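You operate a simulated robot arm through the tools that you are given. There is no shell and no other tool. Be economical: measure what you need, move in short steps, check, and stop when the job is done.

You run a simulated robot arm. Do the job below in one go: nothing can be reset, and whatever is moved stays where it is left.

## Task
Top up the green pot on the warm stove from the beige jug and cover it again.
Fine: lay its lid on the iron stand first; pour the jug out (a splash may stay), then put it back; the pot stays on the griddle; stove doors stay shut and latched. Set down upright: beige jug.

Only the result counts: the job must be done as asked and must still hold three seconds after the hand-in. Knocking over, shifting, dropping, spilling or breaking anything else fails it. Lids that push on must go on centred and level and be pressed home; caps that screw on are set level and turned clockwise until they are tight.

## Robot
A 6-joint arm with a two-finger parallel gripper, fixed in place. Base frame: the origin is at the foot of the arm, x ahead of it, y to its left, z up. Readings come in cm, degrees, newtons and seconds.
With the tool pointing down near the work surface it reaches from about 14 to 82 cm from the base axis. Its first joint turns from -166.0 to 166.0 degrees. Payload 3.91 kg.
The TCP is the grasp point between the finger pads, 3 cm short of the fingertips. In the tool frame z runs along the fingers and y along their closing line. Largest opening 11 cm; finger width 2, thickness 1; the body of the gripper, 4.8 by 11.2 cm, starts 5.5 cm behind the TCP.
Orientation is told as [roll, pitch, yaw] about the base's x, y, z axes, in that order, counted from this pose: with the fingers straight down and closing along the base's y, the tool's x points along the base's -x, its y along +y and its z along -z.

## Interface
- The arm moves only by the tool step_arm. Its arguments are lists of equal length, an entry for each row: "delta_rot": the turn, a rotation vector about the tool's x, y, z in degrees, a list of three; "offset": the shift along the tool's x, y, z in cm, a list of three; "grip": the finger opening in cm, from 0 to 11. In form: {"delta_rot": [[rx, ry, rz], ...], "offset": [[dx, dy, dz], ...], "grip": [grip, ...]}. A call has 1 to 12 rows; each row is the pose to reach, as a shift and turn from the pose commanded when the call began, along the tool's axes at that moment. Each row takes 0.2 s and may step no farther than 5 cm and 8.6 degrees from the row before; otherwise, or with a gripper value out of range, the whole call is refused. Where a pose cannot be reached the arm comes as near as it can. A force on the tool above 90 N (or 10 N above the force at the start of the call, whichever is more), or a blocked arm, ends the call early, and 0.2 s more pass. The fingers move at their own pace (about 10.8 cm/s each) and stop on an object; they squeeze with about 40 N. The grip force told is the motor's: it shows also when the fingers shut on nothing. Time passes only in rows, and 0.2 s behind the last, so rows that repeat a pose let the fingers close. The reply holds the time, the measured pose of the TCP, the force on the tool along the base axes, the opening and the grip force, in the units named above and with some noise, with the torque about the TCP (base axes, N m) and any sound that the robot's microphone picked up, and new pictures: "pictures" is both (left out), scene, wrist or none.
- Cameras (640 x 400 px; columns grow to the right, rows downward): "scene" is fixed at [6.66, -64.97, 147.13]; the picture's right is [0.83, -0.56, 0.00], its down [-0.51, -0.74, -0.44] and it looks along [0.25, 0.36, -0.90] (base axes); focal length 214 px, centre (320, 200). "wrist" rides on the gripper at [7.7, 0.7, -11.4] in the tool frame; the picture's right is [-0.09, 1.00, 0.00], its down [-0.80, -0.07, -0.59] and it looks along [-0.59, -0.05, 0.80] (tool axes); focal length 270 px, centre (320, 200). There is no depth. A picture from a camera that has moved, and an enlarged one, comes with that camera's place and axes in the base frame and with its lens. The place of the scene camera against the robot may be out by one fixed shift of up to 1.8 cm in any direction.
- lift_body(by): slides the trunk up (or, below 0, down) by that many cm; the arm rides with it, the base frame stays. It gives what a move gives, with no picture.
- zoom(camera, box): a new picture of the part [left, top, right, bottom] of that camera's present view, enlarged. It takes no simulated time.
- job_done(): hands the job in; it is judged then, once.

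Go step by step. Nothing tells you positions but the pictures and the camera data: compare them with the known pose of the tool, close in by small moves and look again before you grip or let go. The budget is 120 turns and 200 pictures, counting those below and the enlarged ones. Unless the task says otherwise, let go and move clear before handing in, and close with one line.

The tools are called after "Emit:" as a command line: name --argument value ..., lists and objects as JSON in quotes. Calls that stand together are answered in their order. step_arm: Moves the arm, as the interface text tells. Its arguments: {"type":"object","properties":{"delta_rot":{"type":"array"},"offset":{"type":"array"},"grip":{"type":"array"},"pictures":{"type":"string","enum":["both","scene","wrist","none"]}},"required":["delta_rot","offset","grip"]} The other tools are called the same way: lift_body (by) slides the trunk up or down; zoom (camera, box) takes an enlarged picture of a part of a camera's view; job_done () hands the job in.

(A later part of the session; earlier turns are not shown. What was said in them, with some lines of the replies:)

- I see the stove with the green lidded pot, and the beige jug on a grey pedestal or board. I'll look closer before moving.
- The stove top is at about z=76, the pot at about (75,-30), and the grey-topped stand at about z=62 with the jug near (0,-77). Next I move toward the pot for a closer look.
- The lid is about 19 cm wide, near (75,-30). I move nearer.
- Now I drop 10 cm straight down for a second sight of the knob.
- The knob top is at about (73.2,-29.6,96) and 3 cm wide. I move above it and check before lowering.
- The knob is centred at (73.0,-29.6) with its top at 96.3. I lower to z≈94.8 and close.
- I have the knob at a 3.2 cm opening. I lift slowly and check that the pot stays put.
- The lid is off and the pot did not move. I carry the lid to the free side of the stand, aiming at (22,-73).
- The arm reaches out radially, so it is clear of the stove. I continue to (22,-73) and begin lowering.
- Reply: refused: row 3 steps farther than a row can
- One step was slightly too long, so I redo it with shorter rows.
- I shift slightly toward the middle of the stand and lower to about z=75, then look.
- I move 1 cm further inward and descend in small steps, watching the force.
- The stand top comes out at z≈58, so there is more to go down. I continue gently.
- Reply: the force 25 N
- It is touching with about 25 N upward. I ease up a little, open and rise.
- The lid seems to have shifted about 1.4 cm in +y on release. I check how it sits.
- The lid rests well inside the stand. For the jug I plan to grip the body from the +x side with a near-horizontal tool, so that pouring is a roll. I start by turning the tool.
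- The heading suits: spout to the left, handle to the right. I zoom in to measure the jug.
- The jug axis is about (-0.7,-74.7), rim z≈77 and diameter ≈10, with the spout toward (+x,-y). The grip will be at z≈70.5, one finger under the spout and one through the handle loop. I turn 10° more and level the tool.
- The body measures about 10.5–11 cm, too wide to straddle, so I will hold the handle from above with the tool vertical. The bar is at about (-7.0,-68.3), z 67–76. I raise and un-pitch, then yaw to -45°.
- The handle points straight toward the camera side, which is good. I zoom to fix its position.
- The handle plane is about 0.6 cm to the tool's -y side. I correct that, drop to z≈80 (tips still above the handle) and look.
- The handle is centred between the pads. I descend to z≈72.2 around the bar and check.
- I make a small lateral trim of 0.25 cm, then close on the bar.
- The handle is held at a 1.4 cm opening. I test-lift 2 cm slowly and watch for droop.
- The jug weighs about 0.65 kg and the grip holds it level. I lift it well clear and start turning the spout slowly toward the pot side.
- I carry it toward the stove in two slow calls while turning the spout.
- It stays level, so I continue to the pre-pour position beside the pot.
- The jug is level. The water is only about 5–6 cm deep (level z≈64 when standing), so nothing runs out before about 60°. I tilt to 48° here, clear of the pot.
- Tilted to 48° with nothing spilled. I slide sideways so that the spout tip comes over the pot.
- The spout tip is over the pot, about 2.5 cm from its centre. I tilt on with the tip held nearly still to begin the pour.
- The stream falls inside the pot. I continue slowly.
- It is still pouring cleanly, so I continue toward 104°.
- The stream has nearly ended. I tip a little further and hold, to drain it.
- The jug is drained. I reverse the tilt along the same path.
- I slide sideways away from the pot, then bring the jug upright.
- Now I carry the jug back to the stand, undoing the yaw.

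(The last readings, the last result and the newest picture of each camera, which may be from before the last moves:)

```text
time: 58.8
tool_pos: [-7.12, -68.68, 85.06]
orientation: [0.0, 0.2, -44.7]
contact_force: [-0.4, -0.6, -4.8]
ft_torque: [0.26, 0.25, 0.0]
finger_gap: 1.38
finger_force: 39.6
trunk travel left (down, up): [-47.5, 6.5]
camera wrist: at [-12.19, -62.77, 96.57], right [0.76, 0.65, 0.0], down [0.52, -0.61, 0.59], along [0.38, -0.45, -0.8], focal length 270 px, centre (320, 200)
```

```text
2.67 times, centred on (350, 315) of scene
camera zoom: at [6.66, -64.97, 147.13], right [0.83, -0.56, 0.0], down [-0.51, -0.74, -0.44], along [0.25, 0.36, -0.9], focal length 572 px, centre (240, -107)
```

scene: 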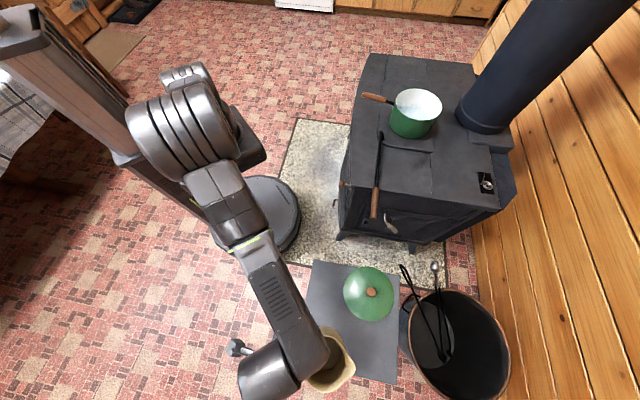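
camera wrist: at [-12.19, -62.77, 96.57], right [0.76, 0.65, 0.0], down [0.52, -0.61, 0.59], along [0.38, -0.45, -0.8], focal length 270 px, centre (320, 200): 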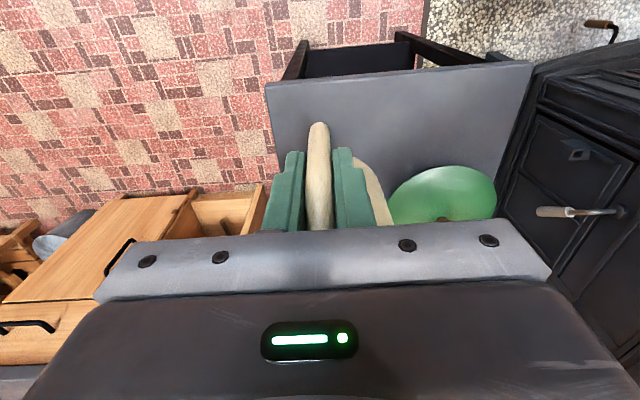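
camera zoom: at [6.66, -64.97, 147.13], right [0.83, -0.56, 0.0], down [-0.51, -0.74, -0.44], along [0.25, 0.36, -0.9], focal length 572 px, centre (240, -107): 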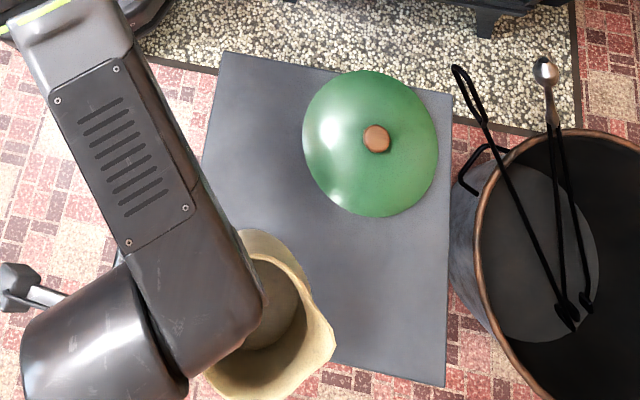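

The jug is empty and upright above its old spot. I lower to just above the stand, then gently onto it.

Emit:
step_arm --delta_rot '[[0, 0, 0], [0, 0, 0], [0, 0, 0], [0, 0, 0], [0, 0, 0], [0, 0, 0]]' --offset '[[0.3, -0.3, 4], [0.3, -0.3, 8], [0.3, -0.3, 10.5], [0.3, -0.3, 11.5], [0.3, -0.3, 12.1], [0.3, -0.3, 12.5]]' --grip '[0, 0, 0, 0, 0, 0]'

```text
time: 60.2
tool_pos: [-7.48, -68.65, 72.37]
orientation: [-0.1, 0.0, -44.6]
contact_force: [-0.1, -0.5, -0.5]
ft_torque: [-0.04, -0.07, 0.04]
finger_gap: 1.39
finger_force: 40.2
trunk travel left (down, up): [-47.5, 6.5]
camera wrist: at [-12.65, -62.76, 83.95], right [0.76, 0.65, 0.0], down [0.52, -0.61, 0.59], along [0.38, -0.45, -0.8], focal length 270 px, centre (320, 200)
```

scene: 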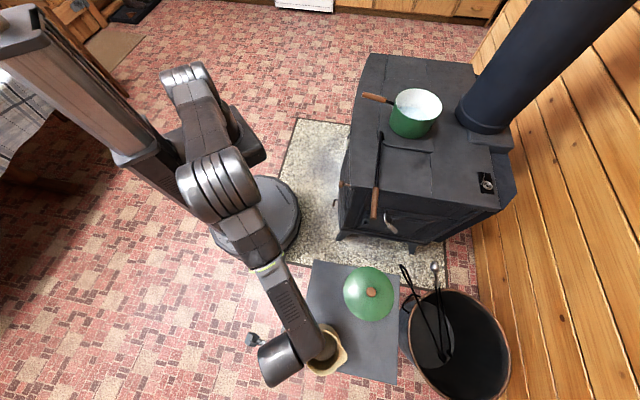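
wrist: 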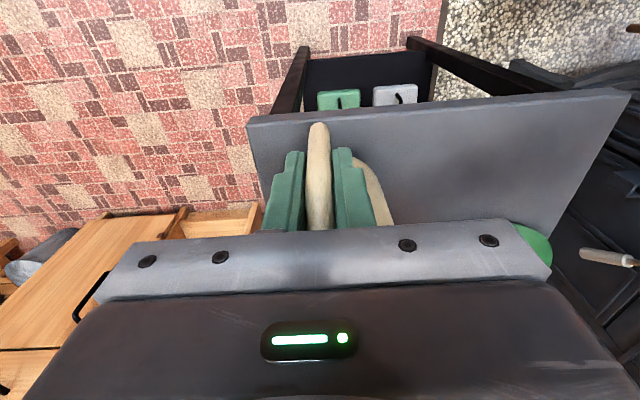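

The stand now carries the full weight: force and torque are near zero. I open and rise straight up.

Emit:
step_arm --delta_rot '[[0, 0, 0], [0, 0, 0], [0, 0, 0], [0, 0, 0], [0, 0, 0], [0, 0, 0], [0, 0, 0], [0, 0, 0], [0, 0, 0]]' --offset '[[0, 0, 0], [0, 0, 0], [0, 0, 0], [0, 0, 0], [0, 0, -2], [0, 0, -5], [0, 0, -9], [0, 0, -13], [0, 0, -17]]' --grip '[2, 3.5, 5, 5, 5, 5, 5, 5, 5]'

Emit:
zoom --camera "wrist" --box '[200, 40, 520, 240]'

```text
time: 62.2
tool_pos: [-7.45, -68.59, 89.19]
orientation: [0.0, 0.1, -44.6]
contact_force: [-0.1, -0.1, 0.0]
ft_torque: [0.02, -0.02, 0.01]
finger_gap: 5.01
finger_force: 0.1
trunk travel left (down, up): [-47.5, 6.5]
camera wrist: at [-12.52, -62.71, 100.78], right [0.76, 0.65, 0.0], down [0.52, -0.61, 0.59], along [0.38, -0.45, -0.8], focal length 270 px, centre (320, 200)
```

scene: 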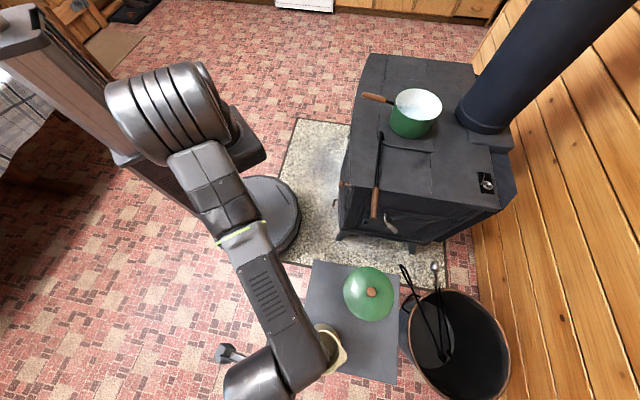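
wrist: 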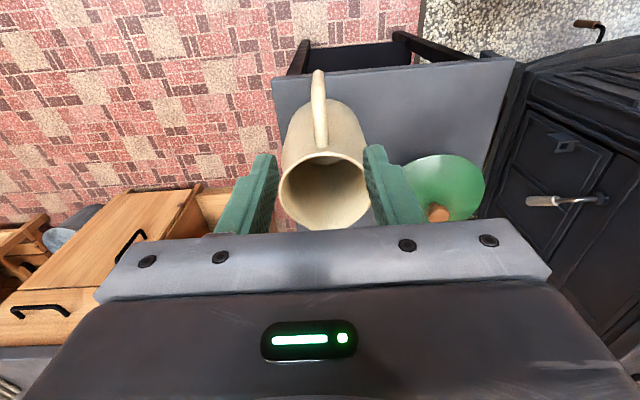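

```text
2.00 times, centred on (360, 140) of wrist
camera zoom: at [-12.52, -62.71, 100.78], right [0.76, 0.65, 0.0], down [0.52, -0.61, 0.59], along [0.38, -0.45, -0.8], focal length 541 px, centre (240, 320)
```

zoom: 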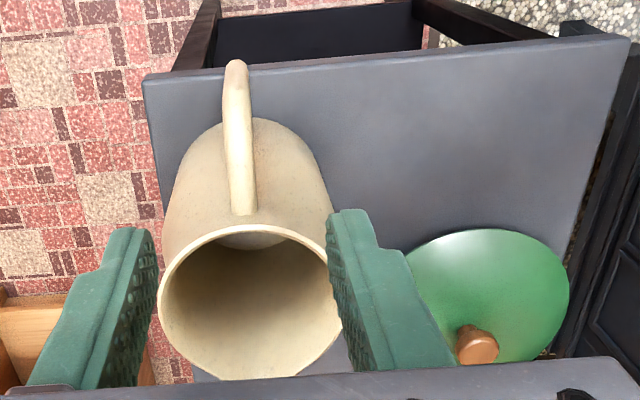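

The jug stands upright where it was. Now I go above the lid with the tool at yaw 0.

Emit:
step_arm --delta_rot '[[0, 0, -6.4], [0, 0, -12.8], [0, 0, -19.2], [0, 0, -25.6], [0, 0, -32], [0, 0, -38.4], [0, 0, -44.6], [0, 0, -44.6], [0, 0, -44.6]]' --offset '[[-3.2, 2.5, 0], [-6.4, 5, 0], [-9.6, 7.4, 0], [-12.8, 9.9, 0], [-16, 12.4, 0], [-19.3, 14.9, 0], [-22.5, 17.4, 0], [-22.5, 17.4, 4], [-22.5, 17.4, 8]]' --grip '[6, 7, 7, 7, 7, 7, 7, 7, 7]' --pictures "wrist"

Emit:
zoom --camera "wrist" --box '[200, 40, 460, 240]'

```text
time: 64.2
tool_pos: [20.56, -72.16, 81.34]
orientation: [0.0, 0.0, 0.1]
contact_force: [-0.1, 0.4, -0.3]
ft_torque: [0.0, 0.02, 0.03]
finger_gap: 7.01
finger_force: 0.0
trunk travel left (down, up): [-47.5, 6.5]
camera wrist: at [12.88, -71.56, 92.89], right [0.09, 1.0, 0.0], down [0.8, -0.07, 0.59], along [0.59, -0.05, -0.8], focal length 270 px, centre (320, 200)
```

wrist: 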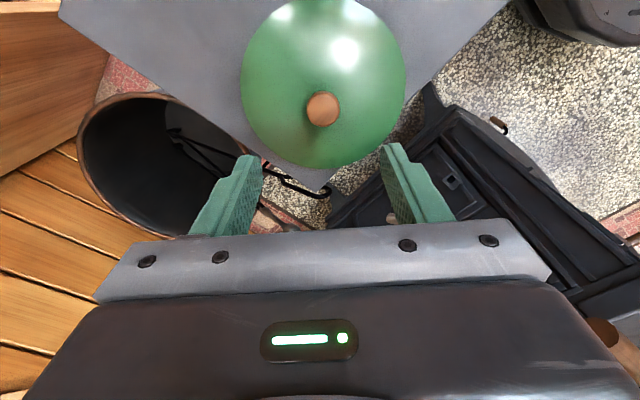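

```text
2.00 times, centred on (330, 140) of wrist
camera zoom: at [12.88, -71.56, 92.89], right [0.09, 1.0, 0.0], down [0.8, -0.07, 0.59], along [0.59, -0.05, -0.8], focal length 541 px, centre (300, 320)
```

zoom: 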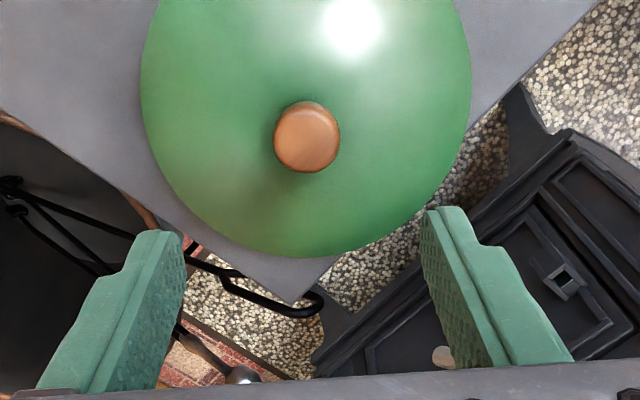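

The knob is at about (21.1,-72.0) with its top at about 67.2. I align and descend partway to check.

Emit:
step_arm --delta_rot '[[0, 0, 0], [0, 0, 0], [0, 0, 0]]' --offset '[[-0.5, 0.15, 4], [-0.5, 0.15, 8], [-0.5, 0.15, 10.3]]' --grip '[7, 7, 7]' --pictures "wrist"

Emit:
zoom --camera "wrist" --box '[200, 100, 480, 275]'

```text
time: 65.0
tool_pos: [21.18, -72.09, 71.06]
orientation: [-0.1, 0.0, 0.0]
contact_force: [0.1, 0.3, 0.2]
ft_torque: [0.0, 0.01, -0.01]
finger_gap: 7.01
finger_force: 0.1
trunk travel left (down, up): [-47.5, 6.5]
camera wrist: at [13.44, -71.42, 82.66], right [0.09, 1.0, 0.0], down [0.8, -0.07, 0.59], along [0.59, -0.05, -0.8], focal length 270 px, centre (320, 200)
```

wrist: 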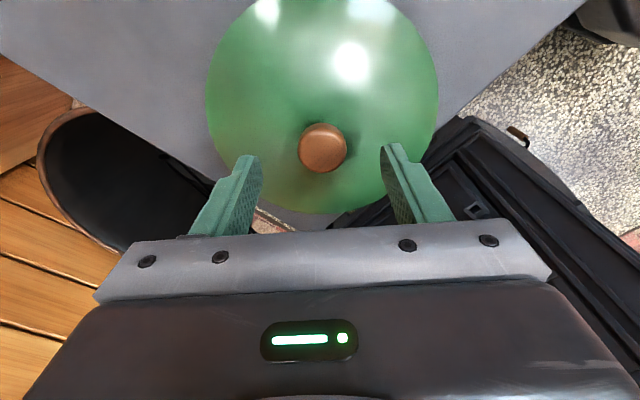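

```text
2.29 times, centred on (340, 188) of wrist
camera zoom: at [13.44, -71.42, 82.66], right [0.09, 1.0, 0.0], down [0.8, -0.07, 0.59], along [0.59, -0.05, -0.8], focal length 618 px, centre (274, 229)
```

zoom: 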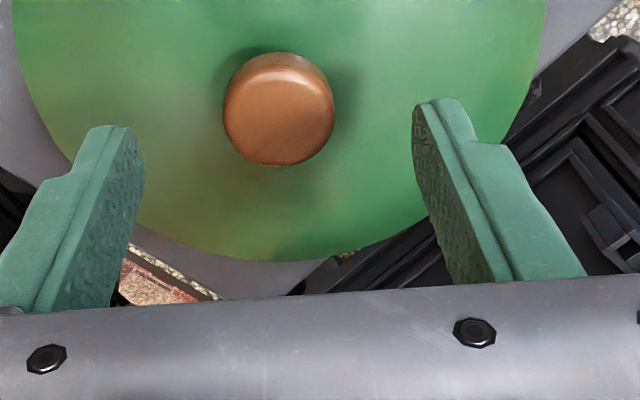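

This view matches the first pre-grasp view at the pot. I repeat the same offset and grip.

Emit:
step_arm --delta_rot '[[0, 0, 0], [0, 0, 0], [0, 0, 0], [0, 0, 0], [0, 0, 0]]' --offset '[[0.3, 0.1, 3], [0.3, 0.1, 5.2], [0.3, 0.1, 5.2], [0.3, 0.1, 5.2], [0.3, 0.1, 5.2]]' --grip '[7, 7, 2, 1, 1]' --pictures "wrist"

Emit:
zoom --camera "wrist" --box '[200, 100, 480, 275]'

```text
time: 66.2
tool_pos: [21.02, -71.85, 65.87]
orientation: [0.1, 0.0, 0.1]
contact_force: [-0.5, 0.7, -0.1]
ft_torque: [0.0, -0.01, 0.0]
finger_gap: 3.28
finger_force: 40.1
trunk travel left (down, up): [-47.5, 6.5]
camera wrist: at [13.24, -71.22, 77.41], right [0.09, 1.0, 0.0], down [0.8, -0.07, 0.59], along [0.59, -0.05, -0.8], focal length 270 px, centre (320, 200)
```

wrist: 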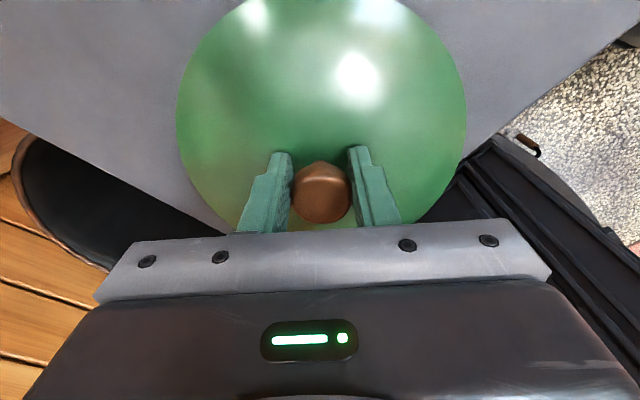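

```text
2.29 times, centred on (340, 188) of wrist
camera zoom: at [13.24, -71.22, 77.41], right [0.09, 1.0, 0.0], down [0.8, -0.07, 0.59], along [0.59, -0.05, -0.8], focal length 618 px, centre (274, 229)
```

zoom: 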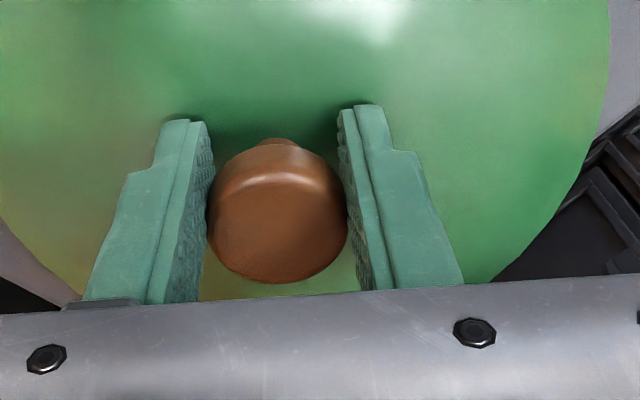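

The grip matches the first one closely, with the lid about 0.3–0.4 cm nearer −x relative to the TCP. I lift the lid straight up.

Emit:
step_arm --delta_rot '[[0, 0, 0], [0, 0, 0], [0, 0, 0], [0, 0, 0], [0, 0, 0], [0, 0, 0], [0, 0, 0], [0, 0, 0], [0, 0, 0], [0, 0, 0]]' --offset '[[0, 0, -1], [0, 0, -3], [0, 0, -7], [0, 0, -11.5], [0, 0, -16], [0, 0, -20.5], [0, 0, -25], [0, 0, -29.5], [0, 0, -34], [0, 0, -38.5]]' --grip '[1, 1, 1, 1, 1, 1, 1, 1, 1, 1]'

```text
time: 68.4
tool_pos: [20.78, -71.81, 104.35]
orientation: [0.2, 0.0, 0.0]
contact_force: [0.4, -0.9, -2.2]
ft_torque: [0.01, 0.01, 0.04]
finger_gap: 3.23
finger_force: 40.4
trunk travel left (down, up): [-47.5, 6.5]
camera wrist: at [12.98, -71.14, 115.93], right [0.09, 1.0, 0.0], down [0.8, -0.07, 0.59], along [0.59, -0.05, -0.8], focal length 270 px, centre (320, 200)
```

scene: 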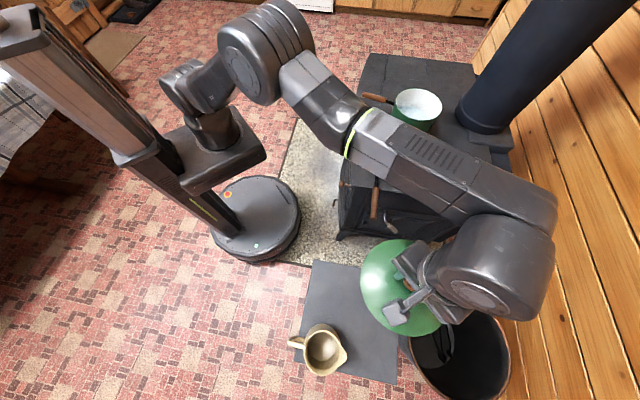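
wrist: 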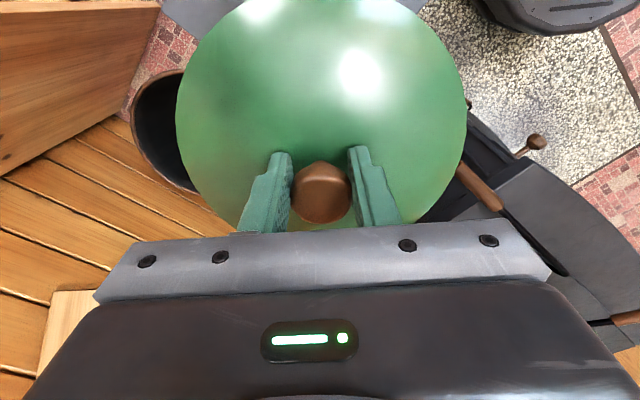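

Emit:
step_arm --delta_rot '[[0, 0, 0], [0, 0, 0], [0, 0, 0], [0, 0, 0], [0, 0, 0], [0, 0, 0], [0, 0, 0], [0, 0, 0], [0, 0, 0], [0, 0, 0], [0, 0, 0], [0, 0, 0]]' --offset '[[-3.6, 2.9, 0], [-7.2, 5.8, 0], [-10.8, 8.7, 0], [-14.4, 11.6, 0], [-18, 14.5, 0], [-21.6, 17.4, 0], [-25.2, 20.3, 0], [-28.8, 23.2, 0], [-32.4, 26, 0], [-36, 28.9, 0], [-39.6, 31.8, 0], [-43.2, 34.7, 0]]' --grip '[1, 1, 1, 1, 1, 1, 1, 1, 1, 1, 1, 1]' --pictures "none"

Emit:
step_arm --delta_rot '[[0, 0, 0], [0, 0, 0], [0, 0, 0]]' --offset '[[-3.1, 2.5, 0], [-6.2, 5, 0], [-9.3, 7.5, 2]]' --grip '[1, 1, 1]'

Emit:
zoom --camera "scene" --box '[340, 40, 500, 140]'

```text
time: 71.0
tool_pos: [64.13, -37.22, 104.66]
orientation: [0.0, 0.1, -0.1]
contact_force: [0.0, 0.3, -0.9]
ft_torque: [0.0, 0.02, 0.01]
finger_gap: 3.23
finger_force: 40.0
trunk travel left (down, up): [-47.5, 6.5]
```

```text
time: 71.8
tool_pos: [73.44, -29.52, 102.44]
orientation: [0.0, 0.2, 0.0]
contact_force: [-0.1, -0.4, -2.4]
ft_torque: [-0.04, 0.0, -0.01]
finger_gap: 3.24
finger_force: 39.4
trunk travel left (down, up): [-47.5, 6.5]
camera wrist: at [65.72, -28.91, 113.96], right [0.09, 1.0, 0.0], down [0.8, -0.07, 0.59], along [0.59, -0.05, -0.8], focal length 270 px, centre (320, 200)
```

scene: 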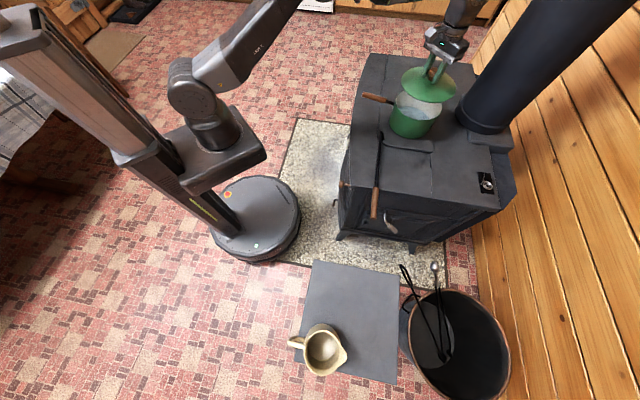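
wrist: 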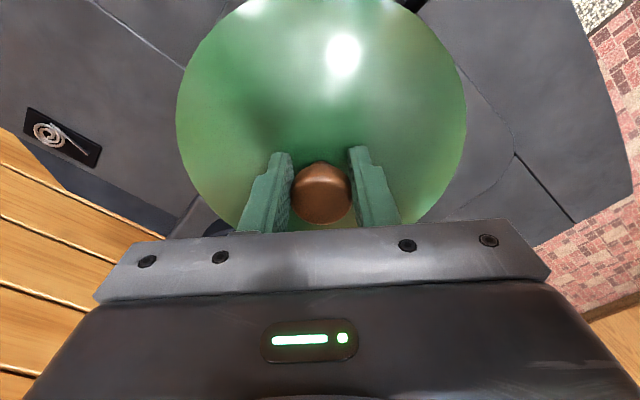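

```text
4.00 times, centred on (420, 90) of scene
camera zoom: at [6.66, -64.97, 147.13], right [0.83, -0.56, 0.0], down [-0.51, -0.74, -0.44], along [0.25, 0.36, -0.9], focal length 858 px, centre (-80, 640)
```

zoom: 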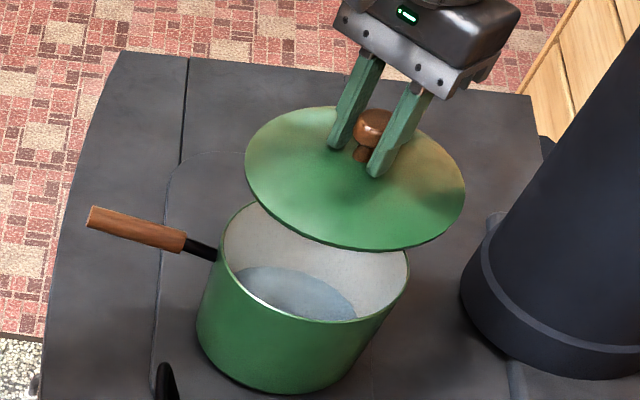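

I lower to z≈99.9 to compare directly with the picture from when I first lifted the lid.

Emit:
step_arm --delta_rot '[[0, 0, 0], [0, 0, 0]]' --offset '[[0, 0, 1.5], [0, 0, 2.7]]' --grip '[1, 1]' --pictures "none"

Emit:
zoom --camera "scene" --box '[340, 40, 500, 140]'

```text
time: 72.4
tool_pos: [73.37, -29.67, 99.72]
orientation: [-0.1, 0.1, 0.0]
contact_force: [0.3, -0.5, -1.3]
ft_torque: [-0.01, -0.02, 0.0]
finger_gap: 3.23
finger_force: 40.1
trunk travel left (down, up): [-47.5, 6.5]
```

```text
4.00 times, centred on (420, 90) of scene
camera zoom: at [6.66, -64.97, 147.13], right [0.83, -0.56, 0.0], down [-0.51, -0.74, -0.44], along [0.25, 0.36, -0.9], focal length 858 px, centre (-80, 640)
```

zoom: 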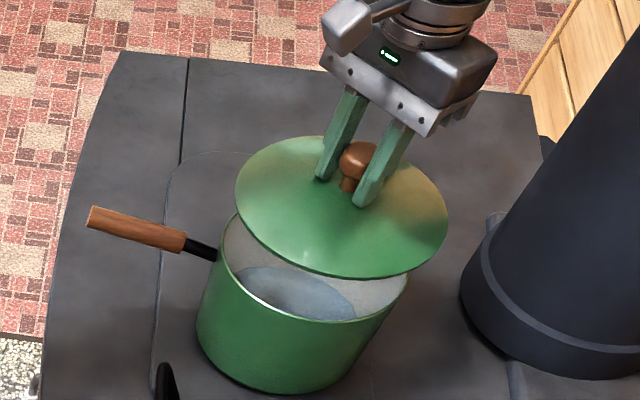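

The lid is within about 0.2 cm of its old place. I trim that and lower in small steps.

Emit:
step_arm --delta_rot '[[0, 0, 0], [0, 0, 0], [0, 0, 0], [0, 0, 0], [0, 0, 0]]' --offset '[[0.15, 0.1, 1], [0.15, 0.1, 2], [0.15, 0.1, 2.8], [0.15, 0.1, 3.4], [0.15, 0.1, 3.9]]' --grip '[1, 1, 1, 1, 1]' --pictures "none"

Emit:
zoom --camera "scene" --box '[340, 40, 500, 140]'

```text
time: 73.6
tool_pos: [73.18, -29.57, 95.77]
orientation: [0.0, 0.1, 0.0]
contact_force: [-0.1, 0.2, -2.4]
ft_torque: [-0.01, 0.02, 0.01]
finger_gap: 3.21
finger_force: 39.9
trunk travel left (down, up): [-47.5, 6.5]
```

```text
4.00 times, centred on (420, 90) of scene
camera zoom: at [6.66, -64.97, 147.13], right [0.83, -0.56, 0.0], down [-0.51, -0.74, -0.44], along [0.25, 0.36, -0.9], focal length 858 px, centre (-80, 640)
```

zoom: 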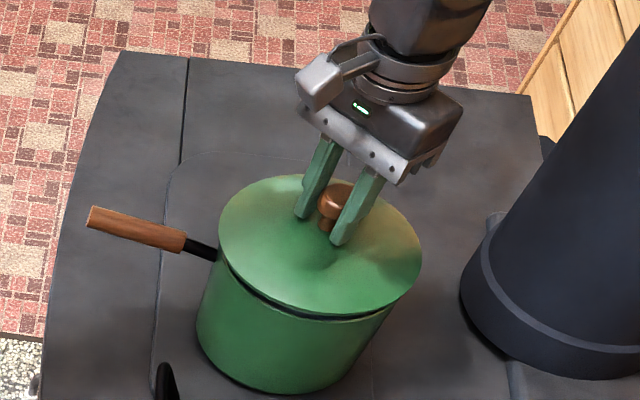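

Flange is entering; about 1 cm gap remains and no resistance so far. I continue down gently.

Emit:
step_arm --delta_rot '[[0, 0, 0], [0, 0, 0], [0, 0, 0], [0, 0, 0], [0, 0, 0]]' --offset '[[0, 0, 0.3], [0, 0, 0.6], [0, 0, 0.9], [0, 0, 1.1], [0, 0, 1.2]]' --grip '[1, 1, 1, 1, 1]' --pictures "wrist"

Emit:
zoom --camera "scene" --box '[340, 40, 500, 140]'

```text
time: 74.8
tool_pos: [73.15, -29.65, 94.74]
orientation: [0.0, 0.0, 0.1]
contact_force: [0.6, 0.6, -0.8]
ft_torque: [-0.07, 0.0, 0.03]
finger_gap: 3.23
finger_force: 40.6
trunk travel left (down, up): [-47.5, 6.5]
camera wrist: at [65.43, -28.91, 106.24], right [0.09, 1.0, 0.0], down [0.8, -0.07, 0.59], along [0.59, -0.05, -0.8], focal length 270 px, centre (320, 200)
```

wrist: 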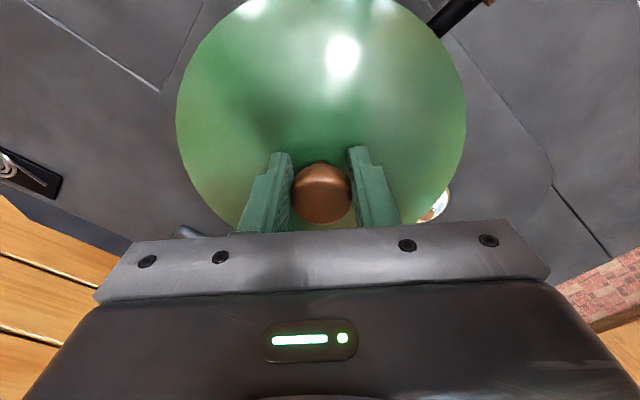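

```text
4.00 times, centred on (420, 90) of scene
camera zoom: at [6.66, -64.97, 147.13], right [0.83, -0.56, 0.0], down [-0.51, -0.74, -0.44], along [0.25, 0.36, -0.9], focal length 858 px, centre (-80, 640)
```

zoom: 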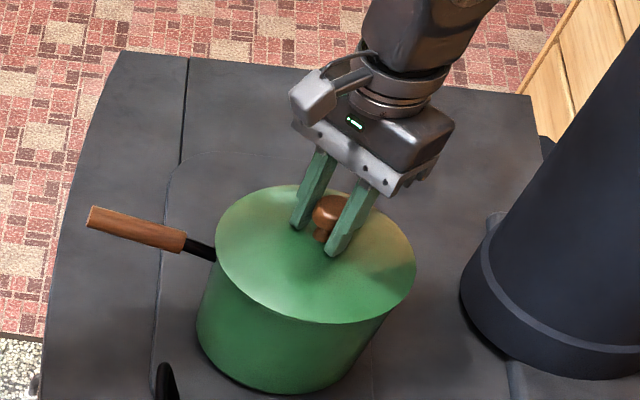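

It looks seated or nearly so, with no force yet. I press a little further in tiny steps.

Emit:
step_arm --delta_rot '[[0, 0, 0], [0, 0, 0], [0, 0, 0]]' --offset '[[0, 0, 0.1], [0, 0, 0.2], [0, 0, 0.25]]' --grip '[1, 1, 1]' --pictures "none"

```text
time: 75.6
tool_pos: [73.12, -29.65, 94.66]
orientation: [-0.1, -0.1, -0.1]
contact_force: [0.4, -1.1, 13.1]
ft_torque: [0.17, 0.8, -0.1]
finger_gap: 3.21
finger_force: 39.8
trunk travel left (down, up): [-47.5, 6.5]
```

It is seated at the original height with about 13 N. I relax the force, open slowly and rise.

Emit:
step_arm --delta_rot '[[0, 0, 0], [0, 0, 0], [0, 0, 0], [0, 0, 0], [0, 0, 0], [0, 0, 0], [0, 0, 0], [0, 0, 0]]' --offset '[[0, 0, -0.2], [0, 0, -0.2], [0, 0, -0.2], [0, 0, -0.2], [0, 0, -0.2], [0, 0, -2], [0, 0, -5], [0, 0, -8]]' --grip '[3, 4, 5, 6.5, 7, 7, 7, 7]'

Emit:
zoom --camera "scene" --box '[340, 40, 500, 140]'

Emit:
zoom --camera "wrist" --box '[180, 0, 480, 220]'

```text
time: 77.4
tool_pos: [73.12, -29.56, 102.43]
orientation: [0.0, 0.1, 0.0]
contact_force: [-0.8, -0.1, 0.3]
ft_torque: [0.0, 0.01, 0.01]
finger_gap: 6.97
finger_force: 0.0
trunk travel left (down, up): [-47.5, 6.5]
camera wrist: at [65.48, -28.92, 113.98], right [0.09, 1.0, 0.0], down [0.8, -0.07, 0.59], along [0.59, -0.05, -0.8], focal length 270 px, centre (320, 200)
```

scene: 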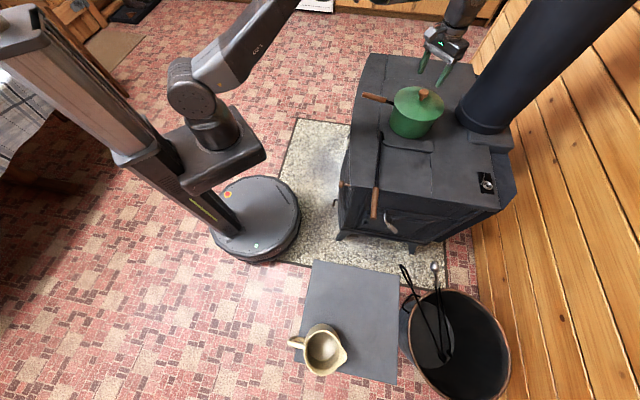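
wrist: 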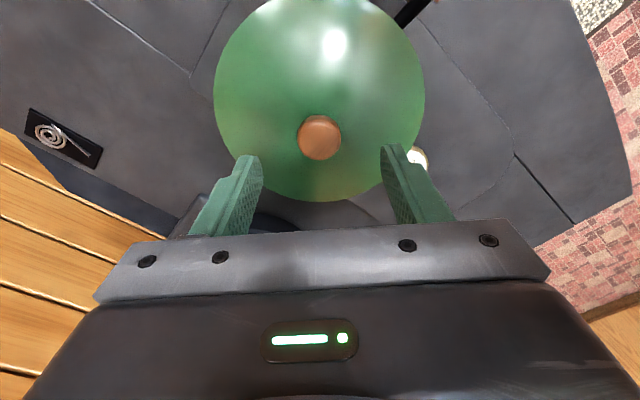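

```text
4.00 times, centred on (420, 90) of scene
camera zoom: at [6.66, -64.97, 147.13], right [0.83, -0.56, 0.0], down [-0.51, -0.74, -0.44], along [0.25, 0.36, -0.9], focal length 858 px, centre (-80, 640)
```

zoom: 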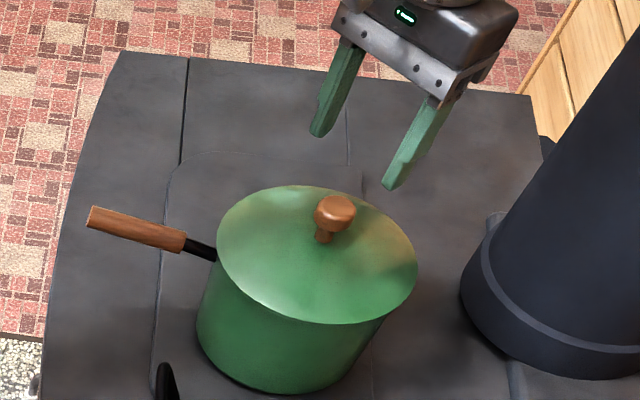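

```text
1.82 times, centred on (330, 110) of wrist
camera zoom: at [65.48, -28.92, 113.98], right [0.09, 1.0, 0.0], down [0.8, -0.07, 0.59], along [0.59, -0.05, -0.8], focal length 491 px, centre (302, 364)
```

zoom: 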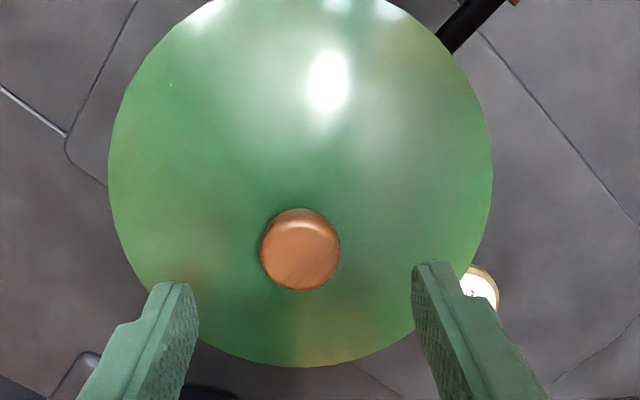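

The lid sits exactly as in the first picture, level and centred. I move the arm clear and take a last look.

Emit:
step_arm --delta_rot '[[0, 0, 0], [0, 0, 0], [0, 0, 0], [0, 0, 0], [0, 0, 0], [0, 0, 0], [0, 0, 0], [0, 0, 0]]' --offset '[[0, 0, -4], [0, 0, -8], [0, 0, -12], [4, 0, -14], [8, 0, -16], [12, 0, -17], [16, 0, -17], [20, 0, -17]]' --grip '[7, 7, 7, 7, 7, 7, 7, 7]' --pictures "scene"

Emit:
zoom --camera "scene" --box '[280, 60, 520, 390]'

```text
time: 79.2
tool_pos: [53.09, -29.47, 119.5]
orientation: [-0.1, 0.0, 0.0]
contact_force: [-0.2, -0.8, -0.3]
ft_torque: [-0.01, -0.01, 0.0]
finger_gap: 7.0
finger_force: 0.1
trunk travel left (down, up): [-47.5, 6.5]
```

scene: 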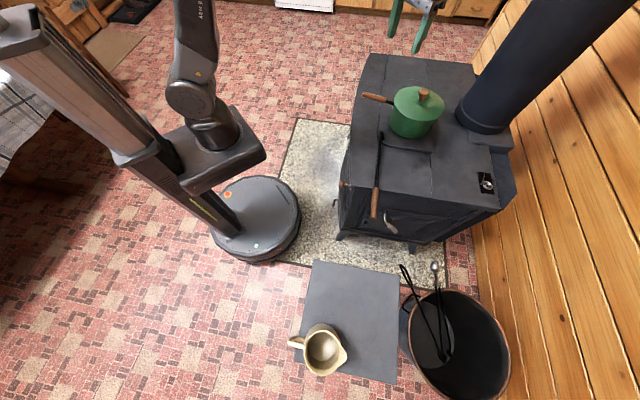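

```text
1.21 times, centred on (400, 225) of scene
camera zoom: at [6.66, -64.97, 147.13], right [0.83, -0.56, 0.0], down [-0.51, -0.74, -0.44], along [0.25, 0.36, -0.9], focal length 260 px, centre (223, 170)
```

zoom: 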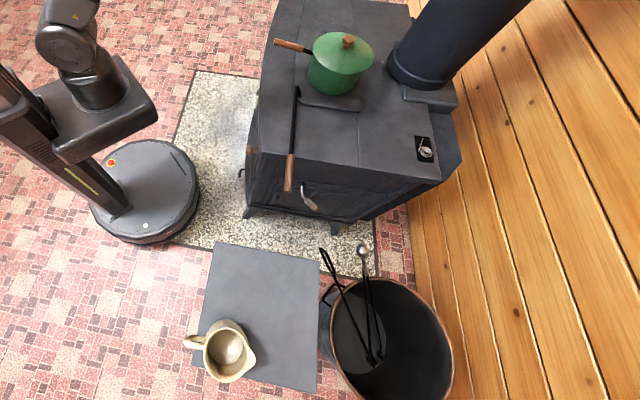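

Everything is in place: the pot is covered on the griddle, the empty jug stands upright on the stand, and the doors and poker look the same as in the first picture. I hand in.

Emit:
job_done

```text
The job is handed in.
```

The green pot on the stove is topped up from the beige jug and covered again; the emptied jug is back upright in its place on the stand.
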